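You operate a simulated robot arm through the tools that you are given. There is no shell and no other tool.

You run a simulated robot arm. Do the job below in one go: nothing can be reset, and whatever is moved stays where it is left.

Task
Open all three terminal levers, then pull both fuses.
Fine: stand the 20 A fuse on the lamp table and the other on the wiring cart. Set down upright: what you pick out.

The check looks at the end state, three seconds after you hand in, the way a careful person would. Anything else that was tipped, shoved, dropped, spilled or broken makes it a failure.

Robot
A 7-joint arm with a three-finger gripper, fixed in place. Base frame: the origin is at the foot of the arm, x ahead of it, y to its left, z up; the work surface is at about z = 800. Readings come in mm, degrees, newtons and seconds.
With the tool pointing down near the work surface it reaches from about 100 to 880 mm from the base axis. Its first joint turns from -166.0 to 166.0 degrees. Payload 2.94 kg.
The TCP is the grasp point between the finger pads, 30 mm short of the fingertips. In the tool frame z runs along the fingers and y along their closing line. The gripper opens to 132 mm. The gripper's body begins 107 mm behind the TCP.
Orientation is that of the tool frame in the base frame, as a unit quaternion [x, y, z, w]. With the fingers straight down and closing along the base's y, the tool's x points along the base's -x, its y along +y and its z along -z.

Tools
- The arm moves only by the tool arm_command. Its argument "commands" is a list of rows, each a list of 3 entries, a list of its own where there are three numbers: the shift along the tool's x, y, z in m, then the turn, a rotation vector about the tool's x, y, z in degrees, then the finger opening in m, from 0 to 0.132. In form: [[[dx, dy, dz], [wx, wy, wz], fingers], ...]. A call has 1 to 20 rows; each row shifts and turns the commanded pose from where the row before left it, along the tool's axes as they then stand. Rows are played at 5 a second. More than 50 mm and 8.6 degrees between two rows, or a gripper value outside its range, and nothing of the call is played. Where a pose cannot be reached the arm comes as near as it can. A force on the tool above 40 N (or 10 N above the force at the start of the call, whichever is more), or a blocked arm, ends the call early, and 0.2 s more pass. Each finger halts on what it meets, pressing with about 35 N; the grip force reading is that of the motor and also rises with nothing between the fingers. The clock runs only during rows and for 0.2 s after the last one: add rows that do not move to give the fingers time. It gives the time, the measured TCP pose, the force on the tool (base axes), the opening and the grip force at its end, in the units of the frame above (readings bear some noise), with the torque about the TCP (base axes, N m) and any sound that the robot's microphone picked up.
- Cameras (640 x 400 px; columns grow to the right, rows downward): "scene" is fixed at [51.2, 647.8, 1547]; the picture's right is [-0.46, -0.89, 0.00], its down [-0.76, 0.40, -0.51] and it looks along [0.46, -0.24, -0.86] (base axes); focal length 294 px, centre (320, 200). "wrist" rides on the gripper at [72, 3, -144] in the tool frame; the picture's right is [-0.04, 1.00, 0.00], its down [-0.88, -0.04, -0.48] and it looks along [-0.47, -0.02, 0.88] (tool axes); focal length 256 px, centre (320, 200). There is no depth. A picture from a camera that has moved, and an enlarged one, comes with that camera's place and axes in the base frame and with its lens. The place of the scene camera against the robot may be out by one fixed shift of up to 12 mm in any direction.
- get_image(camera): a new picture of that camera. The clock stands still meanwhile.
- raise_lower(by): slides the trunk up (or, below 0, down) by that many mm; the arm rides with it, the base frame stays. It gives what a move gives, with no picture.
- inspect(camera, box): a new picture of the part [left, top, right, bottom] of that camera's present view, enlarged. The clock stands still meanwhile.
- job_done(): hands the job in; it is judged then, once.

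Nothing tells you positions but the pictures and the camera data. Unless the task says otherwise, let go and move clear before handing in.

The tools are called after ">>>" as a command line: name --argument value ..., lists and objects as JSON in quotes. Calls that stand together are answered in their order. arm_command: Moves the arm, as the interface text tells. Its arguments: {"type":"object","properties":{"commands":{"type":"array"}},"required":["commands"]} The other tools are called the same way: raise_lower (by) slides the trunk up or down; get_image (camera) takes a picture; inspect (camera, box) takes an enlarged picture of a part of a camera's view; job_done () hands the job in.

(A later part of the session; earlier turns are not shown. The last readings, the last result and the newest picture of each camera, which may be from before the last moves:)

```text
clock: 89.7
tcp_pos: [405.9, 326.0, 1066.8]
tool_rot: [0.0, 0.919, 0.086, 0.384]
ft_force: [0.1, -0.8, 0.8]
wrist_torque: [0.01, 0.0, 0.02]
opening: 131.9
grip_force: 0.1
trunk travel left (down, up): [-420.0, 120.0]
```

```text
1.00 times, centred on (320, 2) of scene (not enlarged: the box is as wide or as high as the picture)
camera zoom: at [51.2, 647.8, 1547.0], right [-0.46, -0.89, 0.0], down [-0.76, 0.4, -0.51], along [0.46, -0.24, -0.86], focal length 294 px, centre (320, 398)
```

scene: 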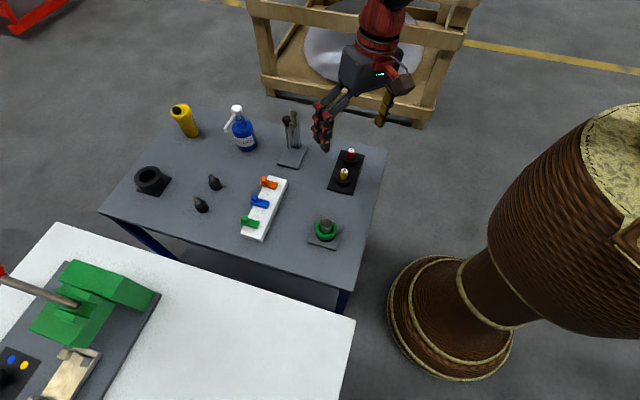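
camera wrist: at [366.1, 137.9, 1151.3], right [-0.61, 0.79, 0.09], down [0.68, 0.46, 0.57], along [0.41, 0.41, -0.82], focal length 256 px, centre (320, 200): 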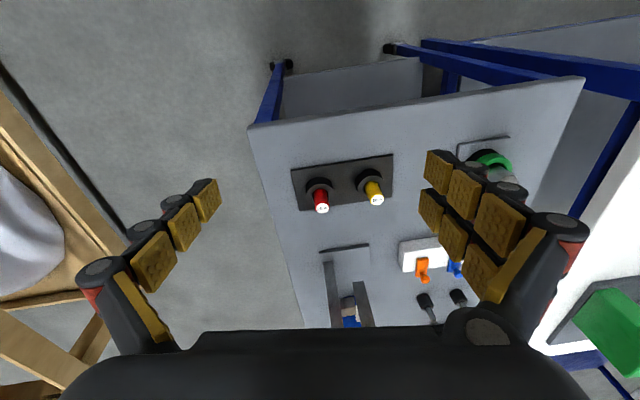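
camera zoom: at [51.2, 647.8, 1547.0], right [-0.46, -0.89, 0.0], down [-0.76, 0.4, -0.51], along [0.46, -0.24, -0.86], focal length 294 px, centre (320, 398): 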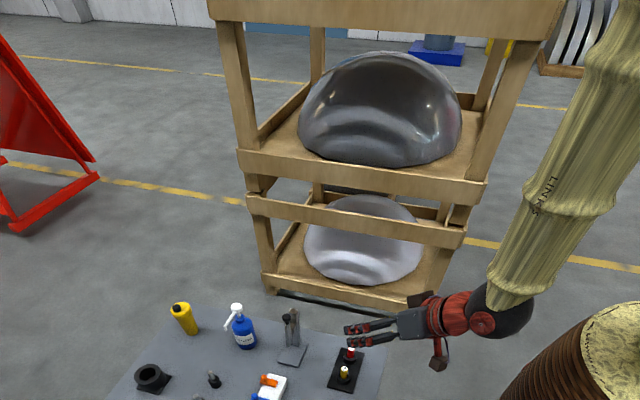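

>>> arm_command --commands '[[[0, 0, 0], [5.65, -1.26, 5.51], 0.132], [[0, 0, 0], [5.65, -1.26, 5.51], 0.132], [[0, 0, 0], [5.65, -1.26, 5.51], 0.132], [[0, 0, 0], [5.65, -1.26, 5.51], 0.132], [[0, 0, 0], [5.65, -1.26, 5.51], 0.132], [[0, 0, 0], [5.65, -1.26, 5.51], 0.132], [[0, 0, 0], [5.65, -1.26, 5.51], 0.132], [[0, 0, 0], [5.65, -1.26, 5.51], 0.132], [[0, 0, 0], [5.65, -1.26, 5.51], 0.132], [[0, 0, 0], [5.65, -1.26, 5.51], 0.132], [[0, 0, 0], [0, 0, 0], 0.132], [[0, 0, 0], [0, 0, 0], 0.132]]'

>>> inspect --camera "scene" --box '[0, 0, 640, 4]'

```text
clock: 92.3
tcp_pos: [347.8, 218.9, 979.9]
tool_rot: [0.589, 0.706, -0.18, 0.35]
ft_force: [-0.1, -0.6, -0.8]
wrist_torque: [0.0, -0.01, -0.02]
opening: 132.1
grip_force: 0.2
out of reach, approached as far as the arm can: row 3, 4, 5, 6, 7, 8, 9, 10
trunk travel left (down, up): [-420.0, 120.0]
```

```text
1.00 times, centred on (320, 2) of scene (not enlarged: the box is as wide or as high as the picture)
camera zoom: at [51.2, 647.8, 1547.0], right [-0.46, -0.89, 0.0], down [-0.76, 0.4, -0.51], along [0.46, -0.24, -0.86], focal length 294 px, centre (320, 398)
```

zoom: 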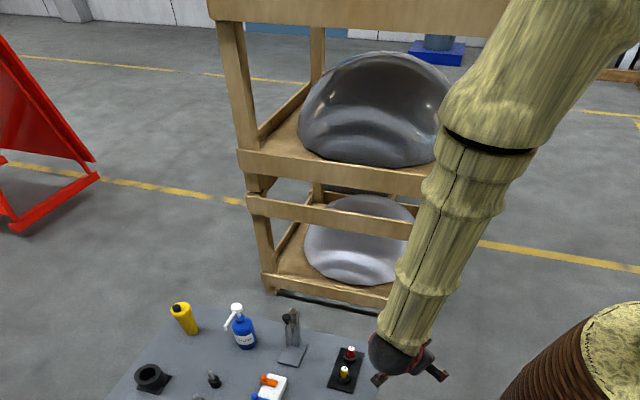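

>>> arm_command --commands '[[[0, 0, 0], [1.66, 7.42, 0], 0.132], [[0, 0, 0], [1.66, 7.42, 0], 0.132], [[0, 0, 0], [1.66, 7.42, 0], 0.132], [[0, 0, 0], [1.66, 7.42, 0], 0.132], [[0, 0, 0], [1.66, 7.42, 0], 0.132], [[0, 0, 0], [1.66, 7.42, 0], 0.132], [[0, 0, 0], [0, 0, 0], 0.132], [[0, 0, 0], [0, 0, 0], 0.132]]'

>>> inspect --camera "scene" --box '[0, 0, 640, 4]'

```text
clock: 94.1
tcp_pos: [343.2, 213.1, 974.3]
tool_rot: [0.642, 0.767, -0.003, 0.005]
ft_force: [-0.2, -0.2, 0.1]
wrist_torque: [0.0, -0.03, -0.03]
opening: 132.4
grip_force: 0.1
out of reach, approached as far as the arm can: row 2, 3
trunk travel left (down, up): [-420.0, 120.0]
```

```text
1.00 times, centred on (320, 2) of scene (not enlarged: the box is as wide or as high as the picture)
camera zoom: at [51.2, 647.8, 1547.0], right [-0.46, -0.89, 0.0], down [-0.76, 0.4, -0.51], along [0.46, -0.24, -0.86], focal length 294 px, centre (320, 398)
```

zoom: 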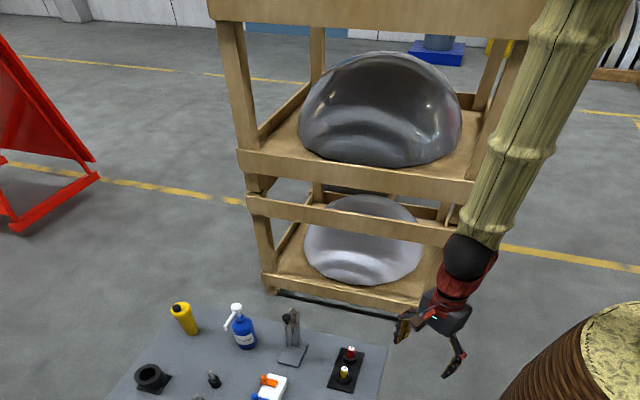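

The wrist is unwound and the tool is exactly vertical again. Now I test moving up and outward and yawing toward the working angle.

>>> arm_command --commands '[[[0, 0, -0.03], [0, 0, 0], 0.132], [[0, 0, -0.03], [0, 0, 0], 0.132], [[0, 0, -0.03], [0, 0, 0], 0.132], [[0, 0, 0], [0, 0, -8], 0.132], [[0, 0, 0], [0, 0, -8], 0.132], [[0, 0, 0], [0, 0, -8], 0.132], [[0, 0, 0], [0, 0, -8], 0.132], [[0, 0, 0], [0, 0, -8], 0.132], [[0, 0, 0], [0, 0, -8], 0.132], [[0, 0, 0], [0, 0, -8], 0.132], [[0, 0, 0], [0, 0, -8], 0.132], [[0, 0, 0], [0, 0, -8], 0.132], [[0, 0, 0], [0, 0, -8], 0.132], [[0, 0, 0], [0, 0, 0], 0.132]]'

>>> inspect --camera "scene" --box '[0, 0, 640, 4]'

```text
clock: 97.1
tcp_pos: [319.2, 198.7, 1000.1]
tool_rot: [-0.003, 1.0, -0.001, 0.002]
ft_force: [0.1, -0.6, -0.2]
wrist_torque: [-0.01, 0.0, -0.01]
opening: 132.1
grip_force: 0.1
out of reach, approached as far as the arm can: row 1, 2, 3, 11
trunk travel left (down, up): [-420.0, 120.0]
```

```text
1.00 times, centred on (320, 2) of scene (not enlarged: the box is as wide or as high as the picture)
camera zoom: at [51.2, 647.8, 1547.0], right [-0.46, -0.89, 0.0], down [-0.76, 0.4, -0.51], along [0.46, -0.24, -0.86], focal length 294 px, centre (320, 398)
```

zoom: 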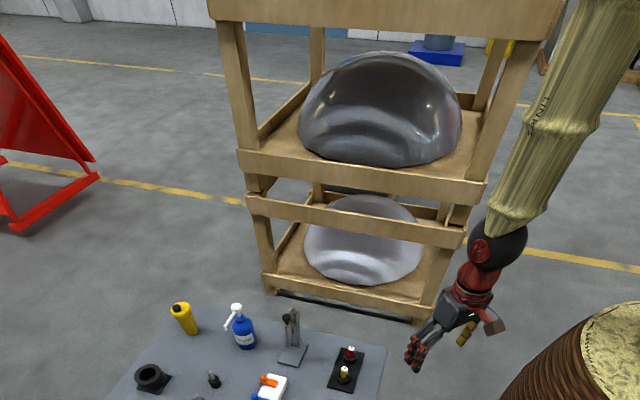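

>>> arm_command --commands '[[[0, 0, 0], [0, -7, 0], 0.132], [[0, 0, 0], [0, -7, 0], 0.132], [[0, 0, 0], [0, -7, 0], 0.132], [[0, 0, 0], [0, 0, 0], 0.132], [[0, 0, 0], [0, 0, 0], 0.132]]'

>>> inspect --camera "scene" --box '[0, 0, 640, 4]'

```text
clock: 98.3
tcp_pos: [319.7, 199.1, 1002.4]
tool_rot: [-0.003, 0.983, -0.006, 0.184]
ft_force: [0.1, 0.0, 0.6]
wrist_torque: [0.05, 0.02, -0.01]
opening: 132.1
grip_force: 0.1
trunk travel left (down, up): [-420.0, 120.0]
```

```text
1.00 times, centred on (320, 2) of scene (not enlarged: the box is as wide or as high as the picture)
camera zoom: at [51.2, 647.8, 1547.0], right [-0.46, -0.89, 0.0], down [-0.76, 0.4, -0.51], along [0.46, -0.24, -0.86], focal length 294 px, centre (320, 398)
```

zoom: 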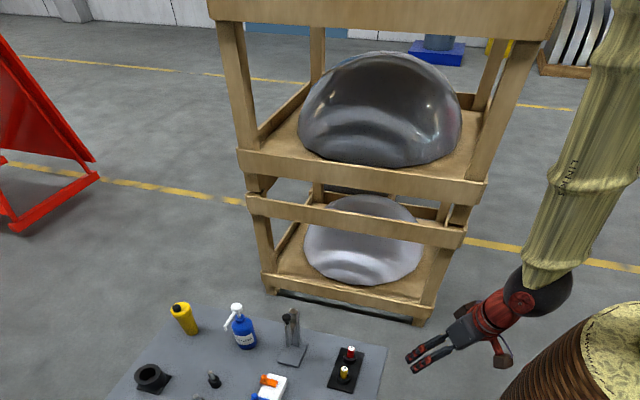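

>>> arm_command --commands '[[[0, 0, 0], [0, 0, 8], 0.132], [[0, 0, 0], [0, 0, 8], 0.132], [[0, 0, 0], [0, 0, 8], 0.132], [[0, 0, 0], [0, 0, 8], 0.132], [[0, 0, 0], [0, 0, 8], 0.132], [[0, 0, 0], [0, 0, 8], 0.132], [[0, 0, 0], [0, 0, 8], 0.132], [[0, 0, 0], [0, 0, 8], 0.132], [[0, 0, 0], [0, 0, 8], 0.132], [[0, 0, 0], [0, 0, 8], 0.132], [[0, 0, 0], [0, 0, 0], 0.132]]'

>>> inspect --camera "scene" --box '[0, 0, 640, 4]'

>>> inspect --camera "scene" --box '[636, 0, 640, 400]'

```text
clock: 100.7
tcp_pos: [319.7, 199.1, 1001.8]
tool_rot: [0.63, 0.754, 0.114, 0.145]
ft_force: [0.1, -0.7, 0.3]
wrist_torque: [0.02, 0.0, -0.04]
opening: 132.0
grip_force: 0.2
trunk travel left (down, up): [-420.0, 120.0]
```

```text
1.00 times, centred on (320, 2) of scene (not enlarged: the box is as wide or as high as the picture)
camera zoom: at [51.2, 647.8, 1547.0], right [-0.46, -0.89, 0.0], down [-0.76, 0.4, -0.51], along [0.46, -0.24, -0.86], focal length 294 px, centre (320, 398)
```

zoom: 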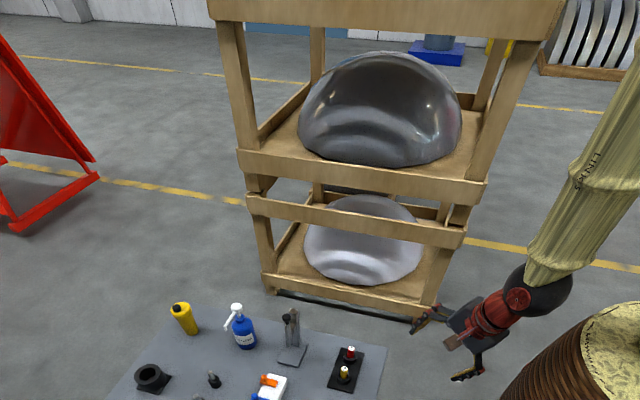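

```text
1.00 times, centred on (638, 200) of scene (not enlarged: the box is as wide or as high as the picture)
camera zoom: at [51.2, 647.8, 1547.0], right [-0.46, -0.89, 0.0], down [-0.76, 0.4, -0.51], along [0.46, -0.24, -0.86], focal length 294 px, centre (2, 200)
```

zoom: 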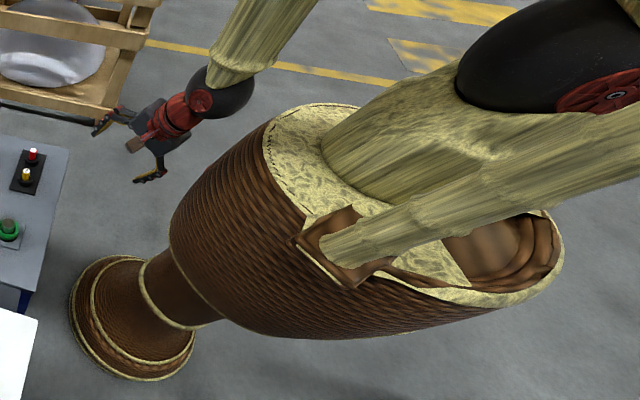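

The picture fits wrist joints sitting past their straight position. I'll bring the tool axis around the forearm on the right side while turning clockwise, to get back to the normal wrist posture.

>>> arm_command --commands '[[[0, 0, 0], [0.56, -2.66, 6.98], 0.132], [[0, 0, 0], [0.56, -2.66, 6.98], 0.132], [[0, 0, 0], [0.56, -2.66, 6.98], 0.132], [[0, 0, 0], [0.56, -2.66, 6.98], 0.132], [[0, 0, 0], [0.56, -2.66, 6.98], 0.132], [[0, 0, 0], [0.56, -2.66, 6.98], 0.132], [[0, 0, 0], [0.56, -2.66, 6.98], 0.132], [[0, 0, 0], [0.56, -2.66, 6.98], 0.132], [[0, 0, 0], [-6.88, -1.26, 0], 0.132], [[0, 0, 0], [-6.88, -1.26, 0], 0.132], [[0, 0, 0], [0, 0, 0], 0.132]]'

>>> inspect --camera "scene" --box '[0, 0, 640, 4]'

```text
clock: 103.1
tcp_pos: [319.8, 198.6, 1002.7]
tool_rot: [0.894, 0.329, 0.047, 0.3]
ft_force: [0.2, 0.2, 0.0]
wrist_torque: [0.02, 0.0, -0.01]
opening: 132.2
grip_force: 0.2
trunk travel left (down, up): [-420.0, 120.0]
```

```text
1.00 times, centred on (320, 2) of scene (not enlarged: the box is as wide or as high as the picture)
camera zoom: at [51.2, 647.8, 1547.0], right [-0.46, -0.89, 0.0], down [-0.76, 0.4, -0.51], along [0.46, -0.24, -0.86], focal length 294 px, centre (320, 398)
```

zoom: 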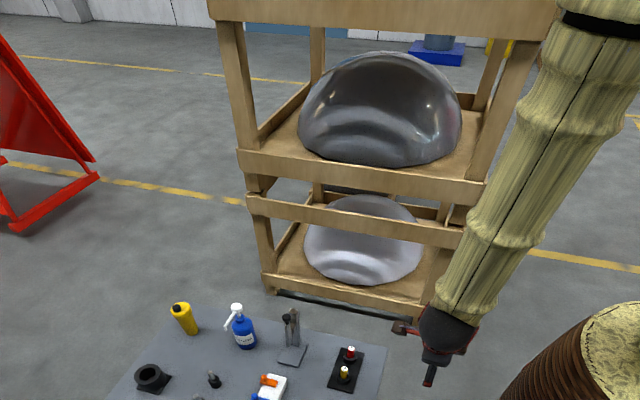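

>>> arm_command --commands '[[[0.0466, 0.0073, -0.0014], [0, 0, 0], 0.132], [[0.0466, 0.0073, -0.0014], [0, 0, 0], 0.132], [[0.0466, 0.0073, -0.0014], [0, 0, 0], 0.132], [[0.0466, 0.0073, -0.0014], [0, 0, 0], 0.132], [[0.0466, 0.0073, -0.0014], [0, 0, 0], 0.132], [[0, 0, 0], [0, 0, 0], 0.132]]'

>>> inspect --camera "scene" --box '[0, 0, 640, 4]'

```text
clock: 104.5
tcp_pos: [519.8, 323.0, 1003.5]
tool_rot: [0.894, 0.33, 0.047, 0.299]
ft_force: [0.5, -0.3, 0.0]
wrist_torque: [0.0, 0.02, 0.01]
opening: 132.2
grip_force: 0.1
trunk travel left (down, up): [-420.0, 120.0]
```

```text
1.00 times, centred on (320, 2) of scene (not enlarged: the box is as wide or as high as the picture)
camera zoom: at [51.2, 647.8, 1547.0], right [-0.46, -0.89, 0.0], down [-0.76, 0.4, -0.51], along [0.46, -0.24, -0.86], focal length 294 px, centre (320, 398)
```

zoom: 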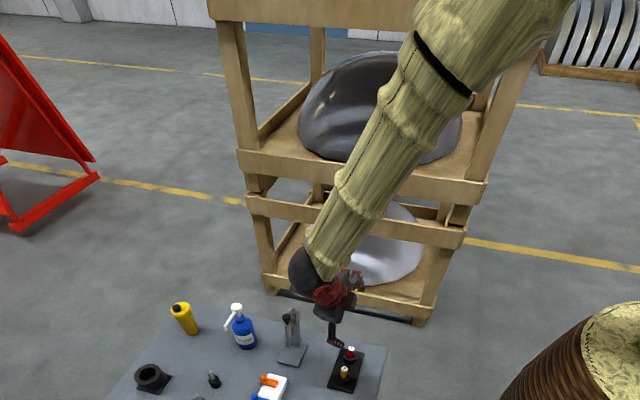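

>>> arm_command --commands '[[[0, 0, 0], [6.94, 1.39, 0], 0.132], [[0, 0, 0], [6.94, 1.39, 0], 0.132], [[0, 0, 0], [6.94, 1.39, 0], 0.132], [[0, 0, 0], [6.94, 1.39, 0], 0.132], [[0, 0, 0], [6.94, 1.39, 0], 0.132], [[0, 0, 0], [0, 0, 0], 0.132]]'

>>> inspect --camera "scene" --box '[0, 0, 640, 4]'

```text
clock: 105.9
tcp_pos: [519.9, 325.0, 1000.8]
tool_rot: [0.936, 0.346, 0.009, 0.059]
ft_force: [-0.9, 0.8, 0.1]
wrist_torque: [-0.05, -0.05, -0.01]
opening: 131.9
grip_force: 0.2
out of reach, approached as far as the arm can: row 5
trunk travel left (down, up): [-420.0, 120.0]
```

```text
1.00 times, centred on (320, 2) of scene (not enlarged: the box is as wide or as high as the picture)
camera zoom: at [51.2, 647.8, 1547.0], right [-0.46, -0.89, 0.0], down [-0.76, 0.4, -0.51], along [0.46, -0.24, -0.86], focal length 294 px, centre (320, 398)
```

zoom: 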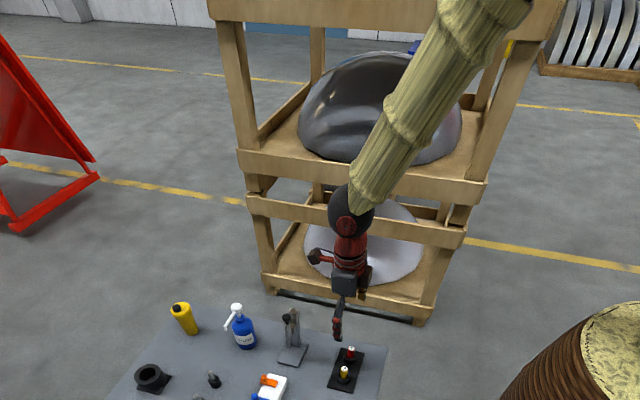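

>>> arm_command --commands '[[[0, 0, 0], [0, 0, 8], 0.132], [[0, 0, 0], [0, 0, 8], 0.132], [[0, 0, 0], [0, 0, 8], 0.132], [[0, 0, 0], [0, 0, 8], 0.132], [[0, 0, 0], [0, 0, 8], 0.132], [[0, 0, 0], [0, 0, 8], 0.132], [[0, 0, 0], [0, 0, 8], 0.132], [[0, 0, 0], [0, 0, 8], 0.132], [[0, 0, 0], [0, 0, 8], 0.132], [[0, 0, 0], [0, 0, 8], 0.132], [[0, 0, 0], [0, 0, 8], 0.132], [[0, 0, 0], [0, 0, 8], 0.132], [[0, 0, 0], [0, 0, 0], 0.132]]'

>>> inspect --camera "scene" --box '[0, 0, 640, 4]'

```text
clock: 108.7
tcp_pos: [519.8, 324.7, 1001.4]
tool_rot: [0.883, -0.466, 0.05, 0.033]
ft_force: [-0.1, 0.5, 0.0]
wrist_torque: [0.0, -0.02, 0.03]
opening: 132.0
grip_force: 0.0
trunk travel left (down, up): [-420.0, 120.0]
```

```text
1.00 times, centred on (320, 2) of scene (not enlarged: the box is as wide or as high as the picture)
camera zoom: at [51.2, 647.8, 1547.0], right [-0.46, -0.89, 0.0], down [-0.76, 0.4, -0.51], along [0.46, -0.24, -0.86], focal length 294 px, centre (320, 398)
```

zoom: 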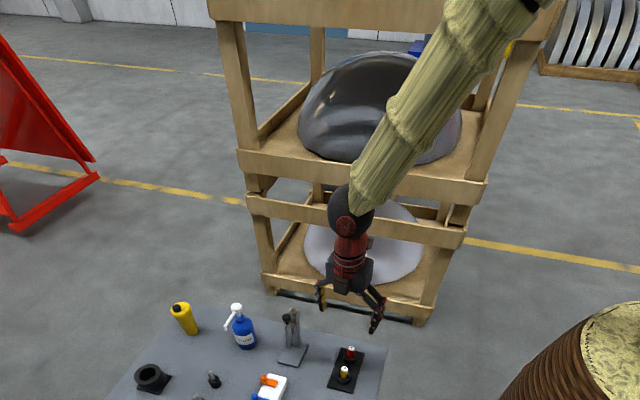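

>>> arm_command --commands '[[[0, 0, 0], [0.31, -3.44, 0], 0.132], [[0, 0, 0], [0.31, -3.44, 0], 0.132], [[0, 0, 0], [0, 0, 8], 0.132], [[0, 0, 0], [0, 0, 8], 0.132], [[0, 0, 0], [0, 0, 8], 0.132], [[0, 0, 0], [0, 0, 8], 0.132], [[0, 0, 0], [0, 0, 8], 0.132], [[0, 0, 0], [0, 0, 8], 0.132], [[0, 0, 0], [0, 0, 8], 0.132], [[0, 0, 0], [0, 0, 8], 0.132], [[0, 0, 0], [0, 0, 8], 0.132], [[0, 0, 0], [0, 0, 7.4], 0.132], [[0, 0, 0], [0, 0, 0], 0.132]]'

>>> arm_command --commands '[[[0, 0, -0.04], [0, 0, 0], 0.132], [[0, 0, -0.04], [0, 0, 0], 0.132], [[0, 0, 0], [0, 0, 0], 0.132]]'

>>> inspect --camera "scene" --box '[0, 0, 640, 4]'

```text
clock: 111.5
tcp_pos: [520.0, 323.8, 1001.9]
tool_rot: [-0.383, 0.924, 0.0, -0.001]
ft_force: [-0.5, 0.1, -1.0]
wrist_torque: [-0.01, 0.0, -0.01]
opening: 131.9
grip_force: 0.1
trunk travel left (down, up): [-420.0, 120.0]
```

```text
clock: 112.3
tcp_pos: [521.1, 324.5, 1082.1]
tool_rot: [-0.383, 0.924, 0.0, -0.001]
ft_force: [0.7, -0.2, -0.5]
wrist_torque: [-0.05, 0.02, -0.02]
opening: 132.1
grip_force: 0.1
trunk travel left (down, up): [-420.0, 120.0]
```

```text
1.00 times, centred on (320, 2) of scene (not enlarged: the box is as wide or as high as the picture)
camera zoom: at [51.2, 647.8, 1547.0], right [-0.46, -0.89, 0.0], down [-0.76, 0.4, -0.51], along [0.46, -0.24, -0.86], focal length 294 px, centre (320, 398)
```

zoom: 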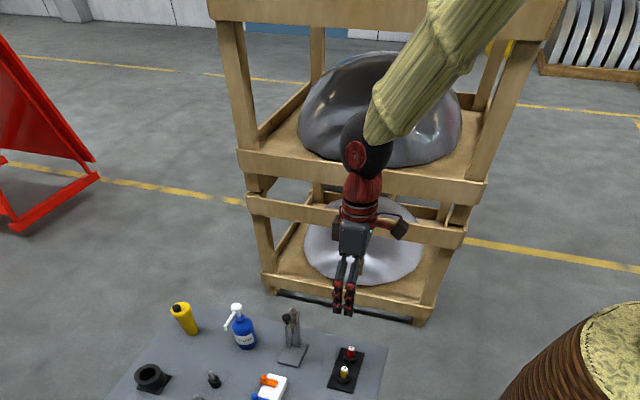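

The arm is back in a normal posture: vertical, yaw 45°, moving freely. Now I go over the terminal block for a close look at the levers.

>>> arm_command --commands '[[[-0.0163, 0.0429, 0], [0, 0, 0], 0.132], [[-0.0163, 0.0429, 0], [0, 0, 0], 0.132], [[-0.0163, 0.0429, 0], [0, 0, 0], 0.132], [[-0.0163, 0.0429, 0], [0, 0, 0], 0.132], [[-0.0163, 0.0429, 0], [0, 0, 0], 0.132], [[0, 0, 0], [0, 0, 0], 0.132], [[0, 0, 0], [0, 0, 0], 0.132]]'

>>> get_image --camera "wrist"

```text
clock: 113.9
tcp_pos: [424.5, 535.1, 1080.4]
tool_rot: [-0.383, 0.924, 0.0, -0.001]
ft_force: [0.0, 0.3, 0.3]
wrist_torque: [-0.04, 0.02, 0.04]
opening: 132.2
grip_force: 0.1
trunk travel left (down, up): [-420.0, 120.0]
```

```text
taken
camera wrist: at [371.3, 486.3, 1223.5], right [-0.68, 0.74, 0.0], down [0.65, 0.6, 0.47], along [0.35, 0.32, -0.88], focal length 256 px, centre (320, 200)
```

wrist: 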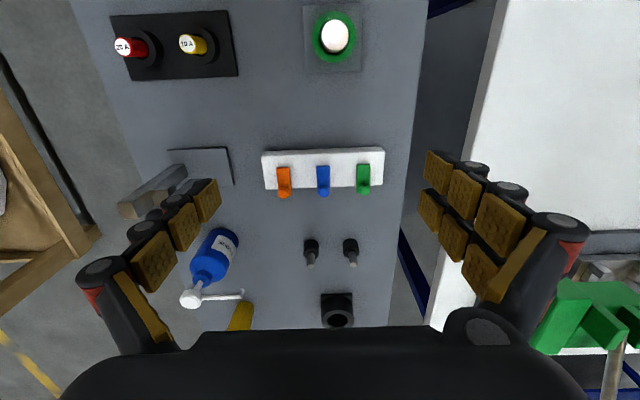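

>>> inspect --camera "wrist" --box '[290, 0, 380, 80]'

>>> inspect --camera "wrist" --box '[250, 130, 400, 220]'

>>> inspect --camera "scene" --box '[290, 190, 370, 260]'

>>> inspect --camera "scene" --box '[220, 160, 310, 250]'

```text
5.00 times, centred on (335, 40) of wrist
camera zoom: at [371.3, 486.3, 1223.5], right [-0.68, 0.74, 0.0], down [0.65, 0.6, 0.47], along [0.35, 0.32, -0.88], focal length 1280 px, centre (245, 1000)
```

zoom: 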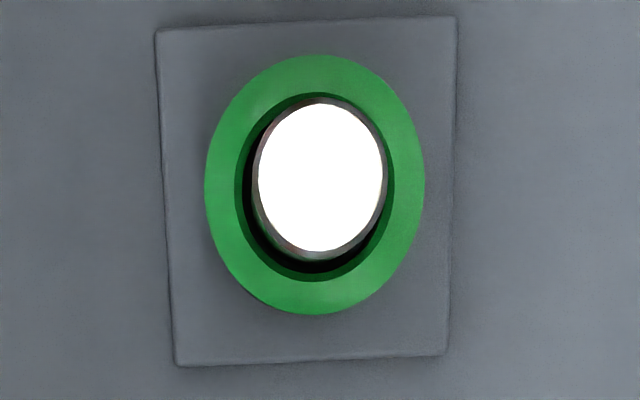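

```text
4.27 times, centred on (325, 175) of wrist
camera zoom: at [371.3, 486.3, 1223.5], right [-0.68, 0.74, 0.0], down [0.65, 0.6, 0.47], along [0.35, 0.32, -0.88], focal length 1092 px, centre (299, 307)
```

zoom: 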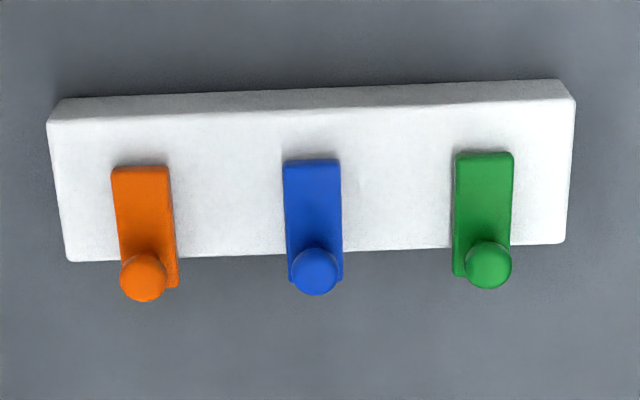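

```text
5.71 times, centred on (330, 225) of scene
camera zoom: at [51.2, 647.8, 1547.0], right [-0.46, -0.89, 0.0], down [-0.76, 0.4, -0.51], along [0.46, -0.24, -0.86], focal length 1683 px, centre (263, 57)
```

zoom: 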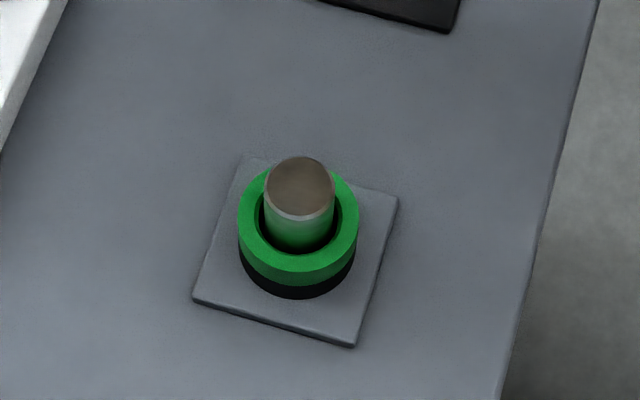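

```text
4.44 times, centred on (265, 205) of scene
camera zoom: at [51.2, 647.8, 1547.0], right [-0.46, -0.89, 0.0], down [-0.76, 0.4, -0.51], along [0.46, -0.24, -0.86], focal length 1309 px, centre (564, 178)
```

zoom: 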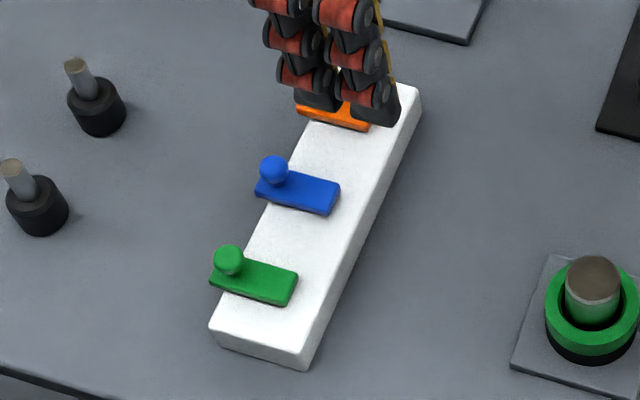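

>>> arm_command --commands '[[[-0.026, 0, 0.0267], [0, 0, 0], 0.132], [[-0.026, 0, 0.0267], [0, 0, 0], 0.132], [[-0.026, 0, 0.0267], [0, 0, 0], 0.132], [[0, 0, 0], [0, 0, 0], 0.132], [[0, 0, 0], [0, 0, 0], 0.132]]'

>>> get_image --camera "wrist"

>>> inspect --camera "wrist" --box '[230, 60, 420, 180]'

```text
clock: 115.1
tcp_pos: [479.7, 589.7, 999.5]
tool_rot: [-0.383, 0.924, 0.0, -0.001]
ft_force: [0.2, 0.4, 0.0]
wrist_torque: [0.01, 0.01, -0.01]
opening: 131.9
grip_force: 0.0
trunk travel left (down, up): [-420.0, 120.0]
```

```text
taken
camera wrist: at [426.9, 541.0, 1143.9], right [-0.68, 0.74, 0.0], down [0.65, 0.6, 0.47], along [0.35, 0.32, -0.88], focal length 256 px, centre (320, 200)
```

wrist: 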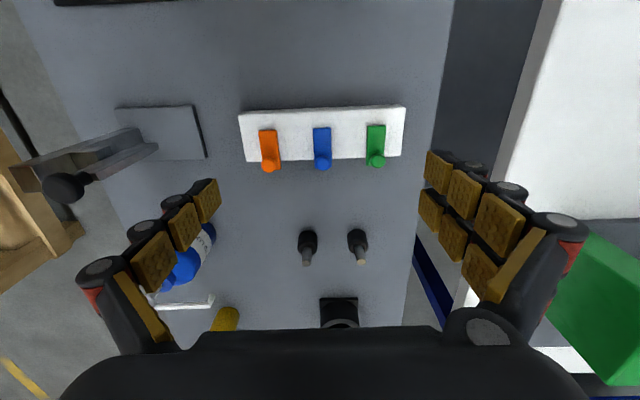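

```text
3.33 times, centred on (325, 120) of wrist
camera zoom: at [426.9, 541.0, 1143.9], right [-0.68, 0.74, 0.0], down [0.65, 0.6, 0.47], along [0.35, 0.32, -0.88], focal length 853 px, centre (303, 467)
```

zoom: 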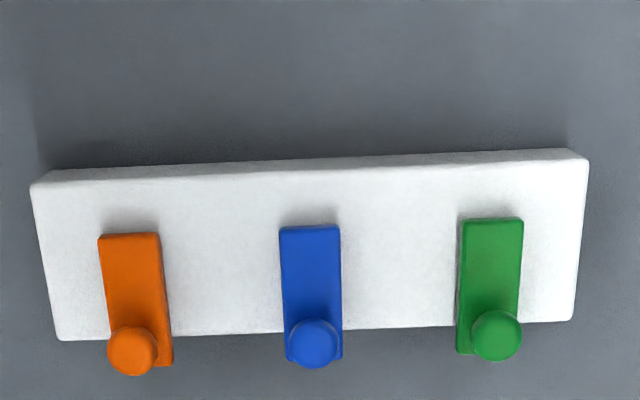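

The levers are flat plates with 18 mm balls near their outer ends, about z ≈ 851, 66 mm apart. I'll hover above the orange ball with a narrower opening and check alignment.

>>> arm_command --commands '[[[-0.0117, -0.0214, 0.0233], [0, 0, 0], 0.05], [[-0.0117, -0.0214, 0.0233], [0, 0, 0], 0.05], [[-0.0118, -0.0213, 0.0233], [0, 0, 0], 0.05], [[0, 0, 0], [0, 0, 0], 0.05], [[0, 0, 0], [0, 0, 0], 0.05], [[0, 0, 0], [0, 0, 0], 0.05]]'

>>> get_image --camera "wrist"

>>> inspect --camera "wrist" --box '[240, 100, 440, 225]'

>>> inspect --camera "scene" --box '[220, 100, 320, 250]'

```text
clock: 116.5
tcp_pos: [549.9, 568.7, 930.9]
tool_rot: [-0.383, 0.924, 0.0, 0.0]
ft_force: [0.6, 0.1, 0.2]
wrist_torque: [0.0, 0.04, -0.03]
opening: 49.9
grip_force: 0.1
trunk travel left (down, up): [-420.0, 120.0]
```

```text
taken
camera wrist: at [497.6, 519.9, 1074.4], right [-0.68, 0.74, 0.0], down [0.65, 0.6, 0.47], along [0.35, 0.32, -0.88], focal length 256 px, centre (320, 200)
```

wrist: 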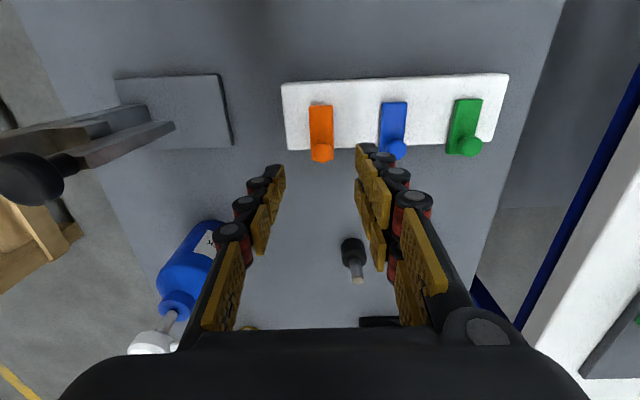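

```text
3.20 times, centred on (340, 162) of wrist
camera zoom: at [497.6, 519.9, 1074.4], right [-0.68, 0.74, 0.0], down [0.65, 0.6, 0.47], along [0.35, 0.32, -0.88], focal length 819 px, centre (256, 320)
```

zoom: 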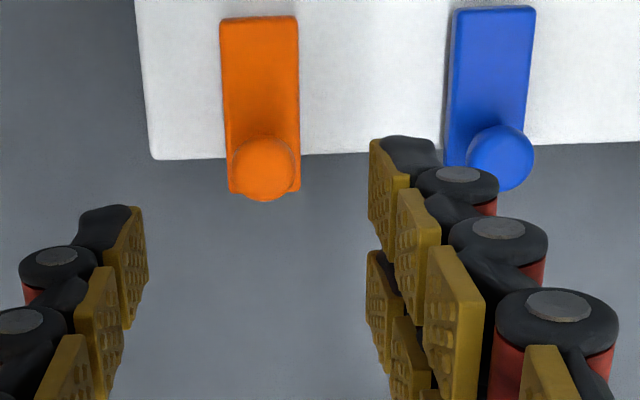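

```text
2.67 times, centred on (270, 175) of scene
camera zoom: at [51.2, 647.8, 1547.0], right [-0.46, -0.89, 0.0], down [-0.76, 0.4, -0.51], along [0.46, -0.24, -0.86], focal length 785 px, centre (453, 267)
```

zoom: 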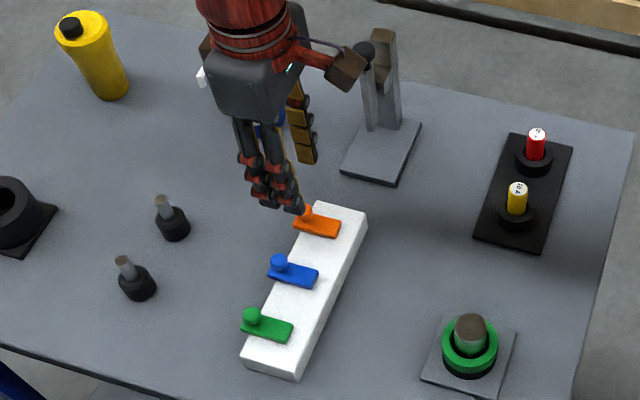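

>>> arm_command --commands '[[[-0.0005, 0.0012, 0.028], [0, 0, 0], 0.05], [[0, 0, 0.0285], [0, 0, 0], 0.05], [[0, 0, 0], [0, 0, 0], 0.05], [[0, 0, 0], [0, 0, 0], 0.05]]'

>>> inspect --camera "wrist" --box '[220, 80, 440, 220]'

>>> inspect --camera "scene" --box '[230, 140, 310, 220]'

```text
clock: 117.5
tcp_pos: [550.1, 569.7, 874.8]
tool_rot: [-0.383, 0.924, 0.0, 0.0]
ft_force: [-0.5, -0.5, -0.2]
wrist_torque: [0.01, 0.04, 0.01]
opening: 50.0
grip_force: 0.0
trunk travel left (down, up): [-420.0, 120.0]
```

```text
2.86 times, centred on (330, 150) of wrist
camera zoom: at [496.7, 520.5, 1019.1], right [-0.68, 0.74, 0.0], down [0.65, 0.6, 0.47], along [0.35, 0.32, -0.88], focal length 731 px, centre (291, 343)
```

zoom: 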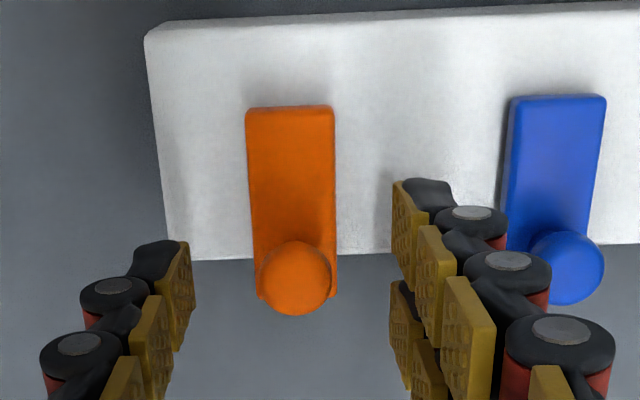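

```text
5.00 times, centred on (270, 180) of scene
camera zoom: at [51.2, 647.8, 1547.0], right [-0.46, -0.89, 0.0], down [-0.76, 0.4, -0.51], along [0.46, -0.24, -0.86], focal length 1473 px, centre (570, 300)
```

zoom: 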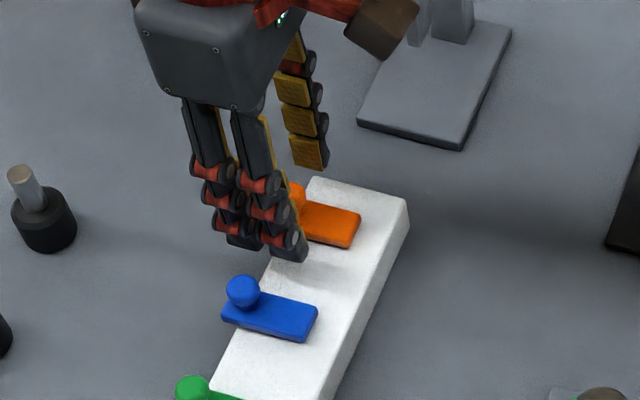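

>>> arm_command --commands '[[[0, 0.0013, 0], [0, 0, 0], 0.05], [[0, 0, 0], [0, 0, 0], 0.01], [[0, 0, 0], [0, 0, 0], 0.01], [[0, 0, 0], [0, 0, 0], 0.01], [[0, 0, 0], [0, 0, 0], 0.01]]'

>>> inspect --camera "wrist" --box '[220, 80, 440, 220]'

>>> inspect --camera "scene" --box '[230, 140, 310, 220]'

```text
clock: 118.7
tcp_pos: [548.9, 569.5, 875.4]
tool_rot: [-0.383, 0.924, 0.0, -0.001]
ft_force: [2.0, -1.2, -1.0]
wrist_torque: [0.01, -0.08, -0.11]
opening: 16.4
grip_force: 30.4
trunk travel left (down, up): [-420.0, 120.0]
```

```text
2.86 times, centred on (330, 150) of wrist
camera zoom: at [496.3, 521.4, 1018.8], right [-0.68, 0.74, 0.0], down [0.65, 0.6, 0.47], along [0.35, 0.32, -0.88], focal length 731 px, centre (291, 343)
```

zoom: 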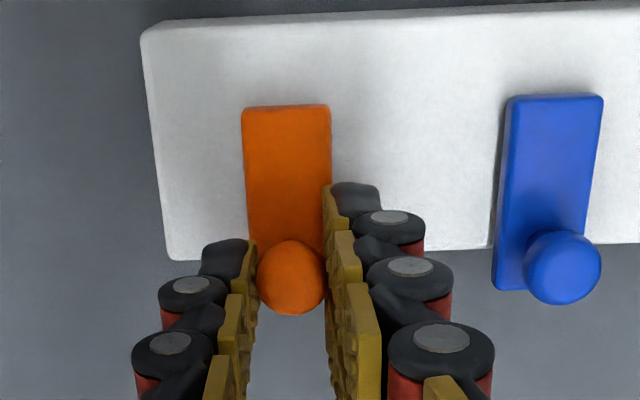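

```text
5.00 times, centred on (270, 180) of scene
camera zoom: at [51.2, 647.8, 1547.0], right [-0.46, -0.89, 0.0], down [-0.76, 0.4, -0.51], along [0.46, -0.24, -0.86], focal length 1473 px, centre (570, 300)
```

zoom: 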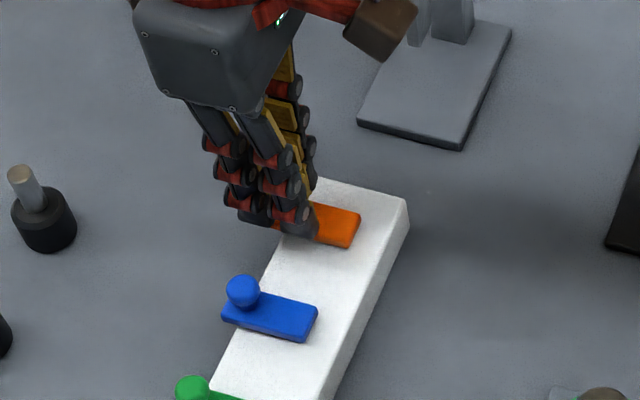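

Gripped the orange ball (16.4 mm). Now I lift along an arc about the lever's inner end, in small steps.

>>> arm_command --commands '[[[0.0016, 0, -0.003], [0, 0, 0], 0.01], [[0.0017, 0, -0.003], [0, 0, 0], 0.01], [[0.0021, 0, -0.0026], [0, 0, 0], 0.01], [[0.0022, 0, -0.0026], [0, 0, 0], 0.01], [[0, 0, 0], [0, 0, 0], 0.01]]'

>>> inspect --camera "wrist" --box '[220, 80, 440, 220]'

>>> inspect --camera "scene" --box '[230, 140, 310, 220]'

```text
clock: 119.9
tcp_pos: [545.8, 565.9, 885.0]
tool_rot: [-0.383, 0.924, 0.0, 0.0]
ft_force: [12.6, 5.0, -16.9]
wrist_torque: [0.67, -1.11, 0.02]
opening: 15.9
grip_force: 41.9
trunk travel left (down, up): [-420.0, 120.0]
```

```text
2.86 times, centred on (330, 150) of wrist
camera zoom: at [492.7, 517.4, 1028.5], right [-0.68, 0.74, 0.0], down [0.65, 0.6, 0.47], along [0.35, 0.32, -0.88], focal length 731 px, centre (291, 343)
```

zoom: 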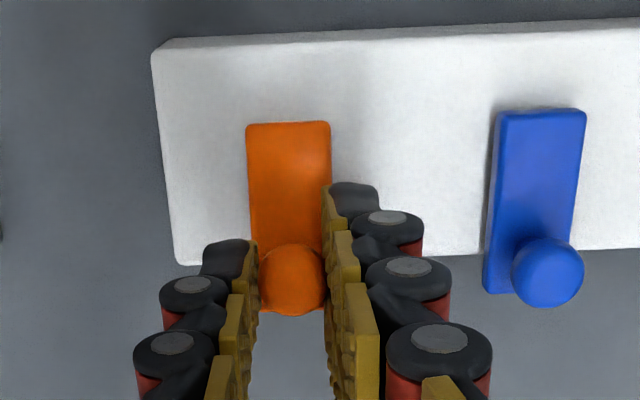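

```text
5.00 times, centred on (270, 180) of scene
camera zoom: at [51.2, 647.8, 1547.0], right [-0.46, -0.89, 0.0], down [-0.76, 0.4, -0.51], along [0.46, -0.24, -0.86], focal length 1473 px, centre (570, 300)
```

zoom: 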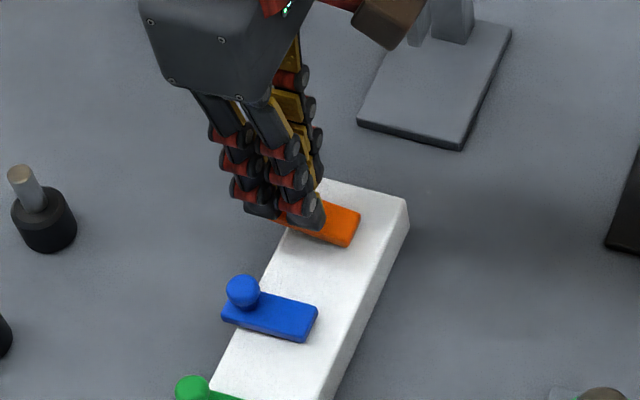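

>>> arm_command --commands '[[[0.0025, 0, -0.0023], [0, 0, 0], 0.01], [[0.0026, 0, -0.0022], [0, 0, 0], 0.01], [[0.0029, 0, -0.0017], [0, 0, 0], 0.01], [[0.003, 0, -0.0017], [0, 0, 0], 0.01], [[0, 0, 0], [0, 0, 0], 0.01]]'

>>> inspect --camera "scene" --box '[230, 140, 310, 220]'

```text
clock: 121.1
tcp_pos: [541.4, 560.5, 896.3]
tool_rot: [-0.383, 0.924, 0.001, 0.001]
ft_force: [24.1, 12.7, 1.3]
wrist_torque: [0.66, -1.4, 0.22]
opening: 16.0
grip_force: 41.8
trunk travel left (down, up): [-420.0, 120.0]
```

```text
5.00 times, centred on (270, 180) of scene
camera zoom: at [51.2, 647.8, 1547.0], right [-0.46, -0.89, 0.0], down [-0.76, 0.4, -0.51], along [0.46, -0.24, -0.86], focal length 1473 px, centre (570, 300)
```

zoom: 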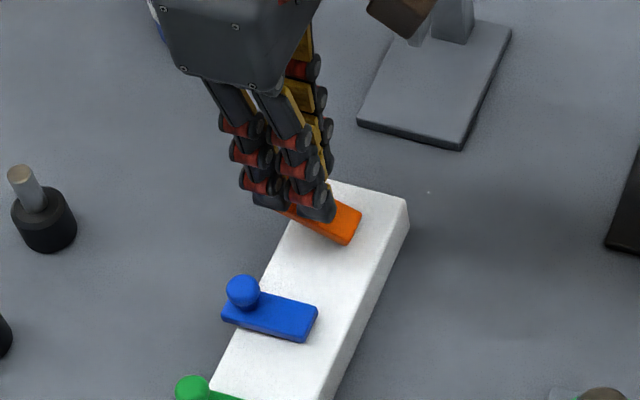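

>>> inspect --camera "wrist" --box '[220, 80, 440, 220]'

>>> inspect --camera "scene" --box '[250, 160, 300, 200]'

```text
2.86 times, centred on (330, 150) of wrist
camera zoom: at [486.5, 511.0, 1039.5], right [-0.68, 0.74, 0.0], down [0.65, 0.59, 0.48], along [0.35, 0.32, -0.88], focal length 731 px, centre (291, 343)
```

zoom: 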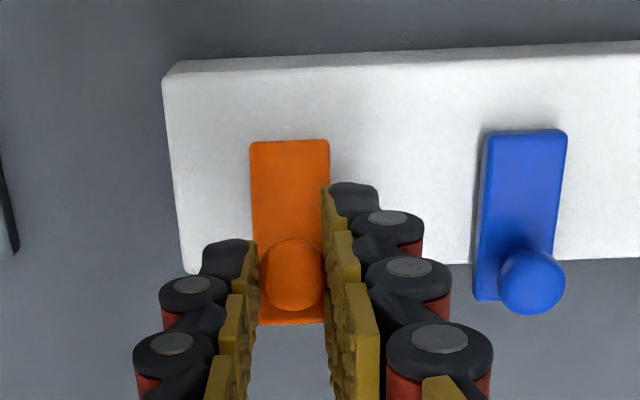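

```text
10.00 times, centred on (275, 180) of scene
camera zoom: at [51.2, 647.8, 1547.0], right [-0.46, -0.89, 0.0], down [-0.76, 0.4, -0.51], along [0.46, -0.24, -0.86], focal length 2945 px, centre (770, 400)
```

zoom: 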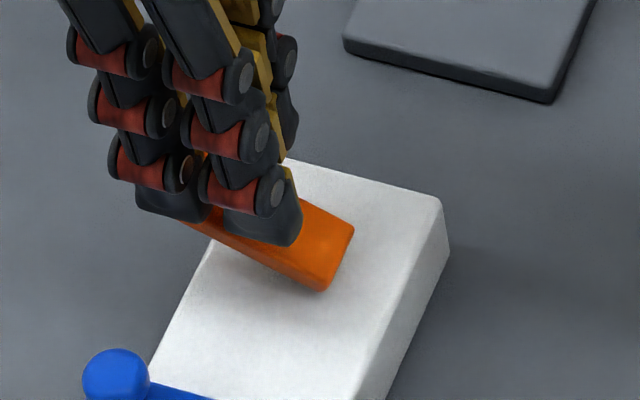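

>>> arm_command --commands '[[[0.0004, 0, -0.0037], [0, 0, 0], 0.01], [[0.0004, 0, -0.0036], [0, 0, 0], 0.01], [[0.0032, 0, -0.0015], [0, 0, 0], 0.01], [[0.0032, 0, -0.0015], [0, 0, 0], 0.01], [[0, 0, 0], [0, 0, 0], 0.01]]'

>>> inspect --camera "scene" --box '[230, 140, 310, 220]'

```text
clock: 122.3
tcp_pos: [533.2, 553.0, 905.6]
tool_rot: [-0.383, 0.924, 0.0, 0.001]
ft_force: [19.4, 8.9, 15.3]
wrist_torque: [0.67, -0.98, -0.03]
opening: 13.0
grip_force: 39.2
trunk travel left (down, up): [-420.0, 120.0]
```

```text
5.00 times, centred on (270, 180) of scene
camera zoom: at [51.2, 647.8, 1547.0], right [-0.46, -0.89, 0.0], down [-0.76, 0.4, -0.51], along [0.46, -0.24, -0.86], focal length 1473 px, centre (570, 300)
```

zoom: 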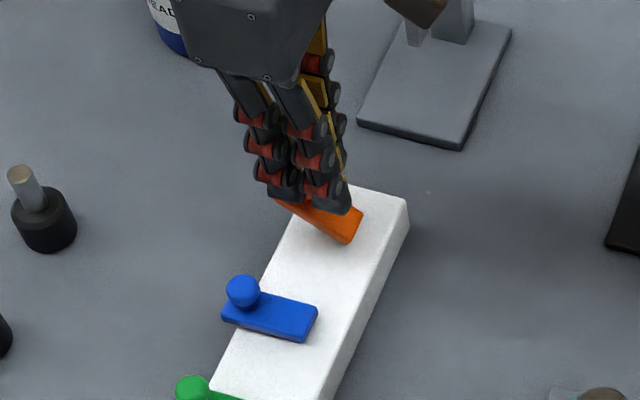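

>>> inspect --camera "wrist" --box '[220, 80, 440, 220]'

>>> inspect --camera "scene" --box '[250, 160, 300, 200]'

```text
2.86 times, centred on (330, 150) of wrist
camera zoom: at [479.6, 504.5, 1049.4], right [-0.68, 0.74, 0.0], down [0.65, 0.59, 0.48], along [0.35, 0.32, -0.88], focal length 731 px, centre (291, 343)
```

zoom: 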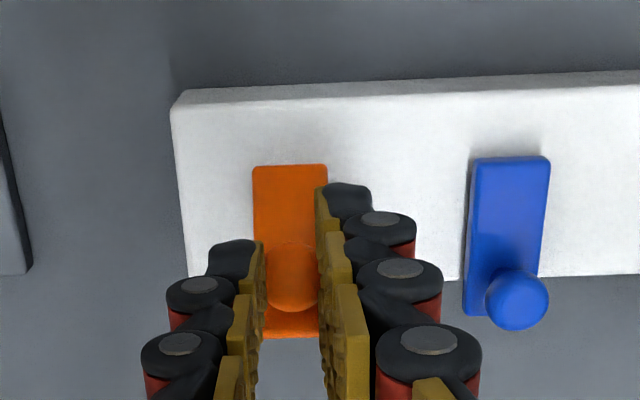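

```text
10.00 times, centred on (275, 180) of scene
camera zoom: at [51.2, 647.8, 1547.0], right [-0.46, -0.89, 0.0], down [-0.76, 0.4, -0.51], along [0.46, -0.24, -0.86], focal length 2945 px, centre (770, 400)
```

zoom: 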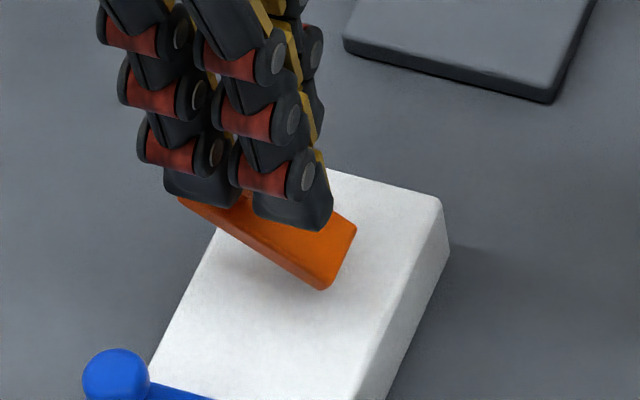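

The fingers are slipping up the ball as the plate rises against the tips. I'll release, back up, and see whether the lever stays where it is.

>>> arm_command --commands '[[[0, 0, 0], [0, 0, 0], 0.03], [[0, 0, 0], [0, 0, 0], 0.04], [[0, 0, 0], [0, 0, 0], 0.04], [[0, 0, -0.02], [0, 0, 0], 0.04], [[0, 0, -0.02], [0, 0, 0], 0.04], [[0, 0, 0], [0, 0, 0], 0.04]]'

>>> inspect --camera "scene" --box '[230, 140, 310, 220]'

>>> inspect --camera "wrist" --box '[220, 80, 440, 220]'

```text
clock: 123.7
tcp_pos: [530.6, 553.1, 943.4]
tool_rot: [-0.384, 0.924, 0.0, 0.0]
ft_force: [-0.3, 0.6, 0.5]
wrist_torque: [0.01, 0.0, 0.02]
opening: 40.1
grip_force: 0.1
trunk travel left (down, up): [-420.0, 120.0]
```

```text
5.00 times, centred on (270, 180) of scene
camera zoom: at [51.2, 647.8, 1547.0], right [-0.46, -0.89, 0.0], down [-0.76, 0.4, -0.51], along [0.46, -0.24, -0.86], focal length 1473 px, centre (570, 300)
```

zoom: 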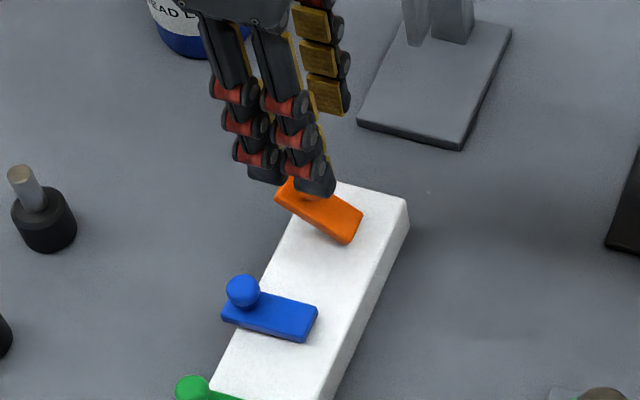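

```text
2.86 times, centred on (330, 150) of wrist
camera zoom: at [478.4, 503.8, 1087.5], right [-0.68, 0.74, 0.0], down [0.65, 0.6, 0.47], along [0.35, 0.32, -0.88], focal length 731 px, centre (291, 343)
```

zoom: 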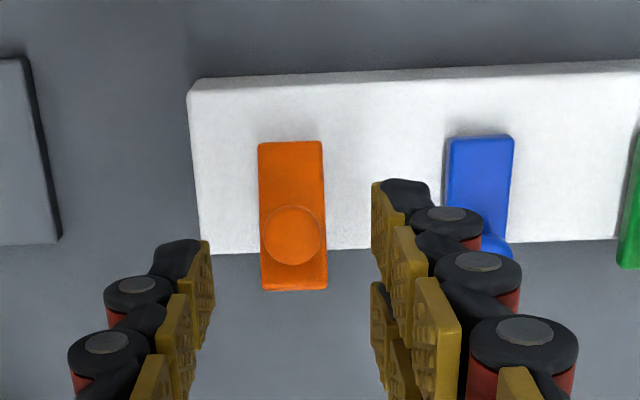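

The lever holds its position at about 45°. I'll close the fingers and push it up from the outside.

>>> arm_command --commands '[[[-0.0245, -0.0006, 0], [0, 0, 0], 0.0], [[-0.0245, -0.0006, 0], [0, 0, 0], 0.0], [[0, 0, 0], [0, 0, 0], 0.0], [[0, 0, 0.027], [0, 0, 0], 0.0], [[0, 0, 0.027], [0, 0, 0], 0.0], [[0, 0, 0], [0, 0, 0], 0.0]]'

>>> inspect --camera "scene" --box '[230, 140, 310, 220]'

>>> inspect --camera "wrist" --box '[220, 80, 440, 220]'

```text
clock: 125.1
tcp_pos: [566.7, 587.5, 890.2]
tool_rot: [-0.384, 0.924, 0.0, 0.0]
ft_force: [3.0, 2.2, 2.9]
wrist_torque: [-0.01, -0.02, 0.01]
opening: 0.0
grip_force: 28.7
trunk travel left (down, up): [-420.0, 120.0]
```

```text
5.00 times, centred on (270, 180) of scene
camera zoom: at [51.2, 647.8, 1547.0], right [-0.46, -0.89, 0.0], down [-0.76, 0.4, -0.51], along [0.46, -0.24, -0.86], focal length 1473 px, centre (570, 300)
```

zoom: 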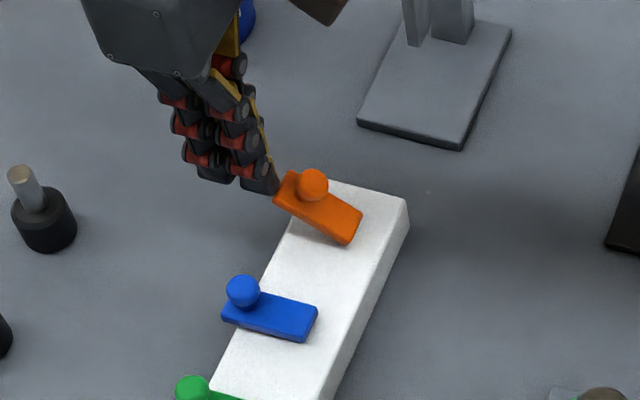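

```text
2.86 times, centred on (330, 150) of wrist
camera zoom: at [514.2, 538.3, 1034.4], right [-0.68, 0.74, 0.0], down [0.65, 0.6, 0.48], along [0.35, 0.32, -0.88], focal length 731 px, centre (291, 343)
```

zoom: 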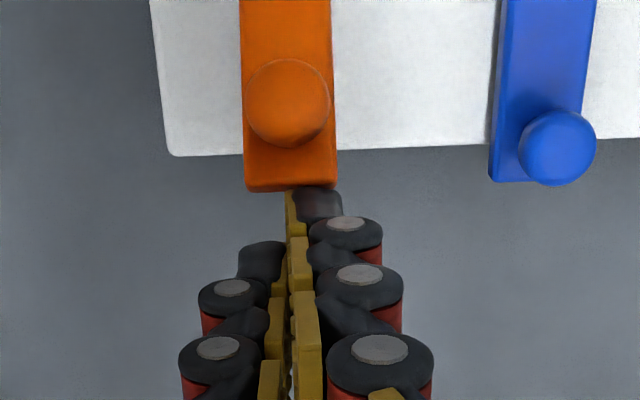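

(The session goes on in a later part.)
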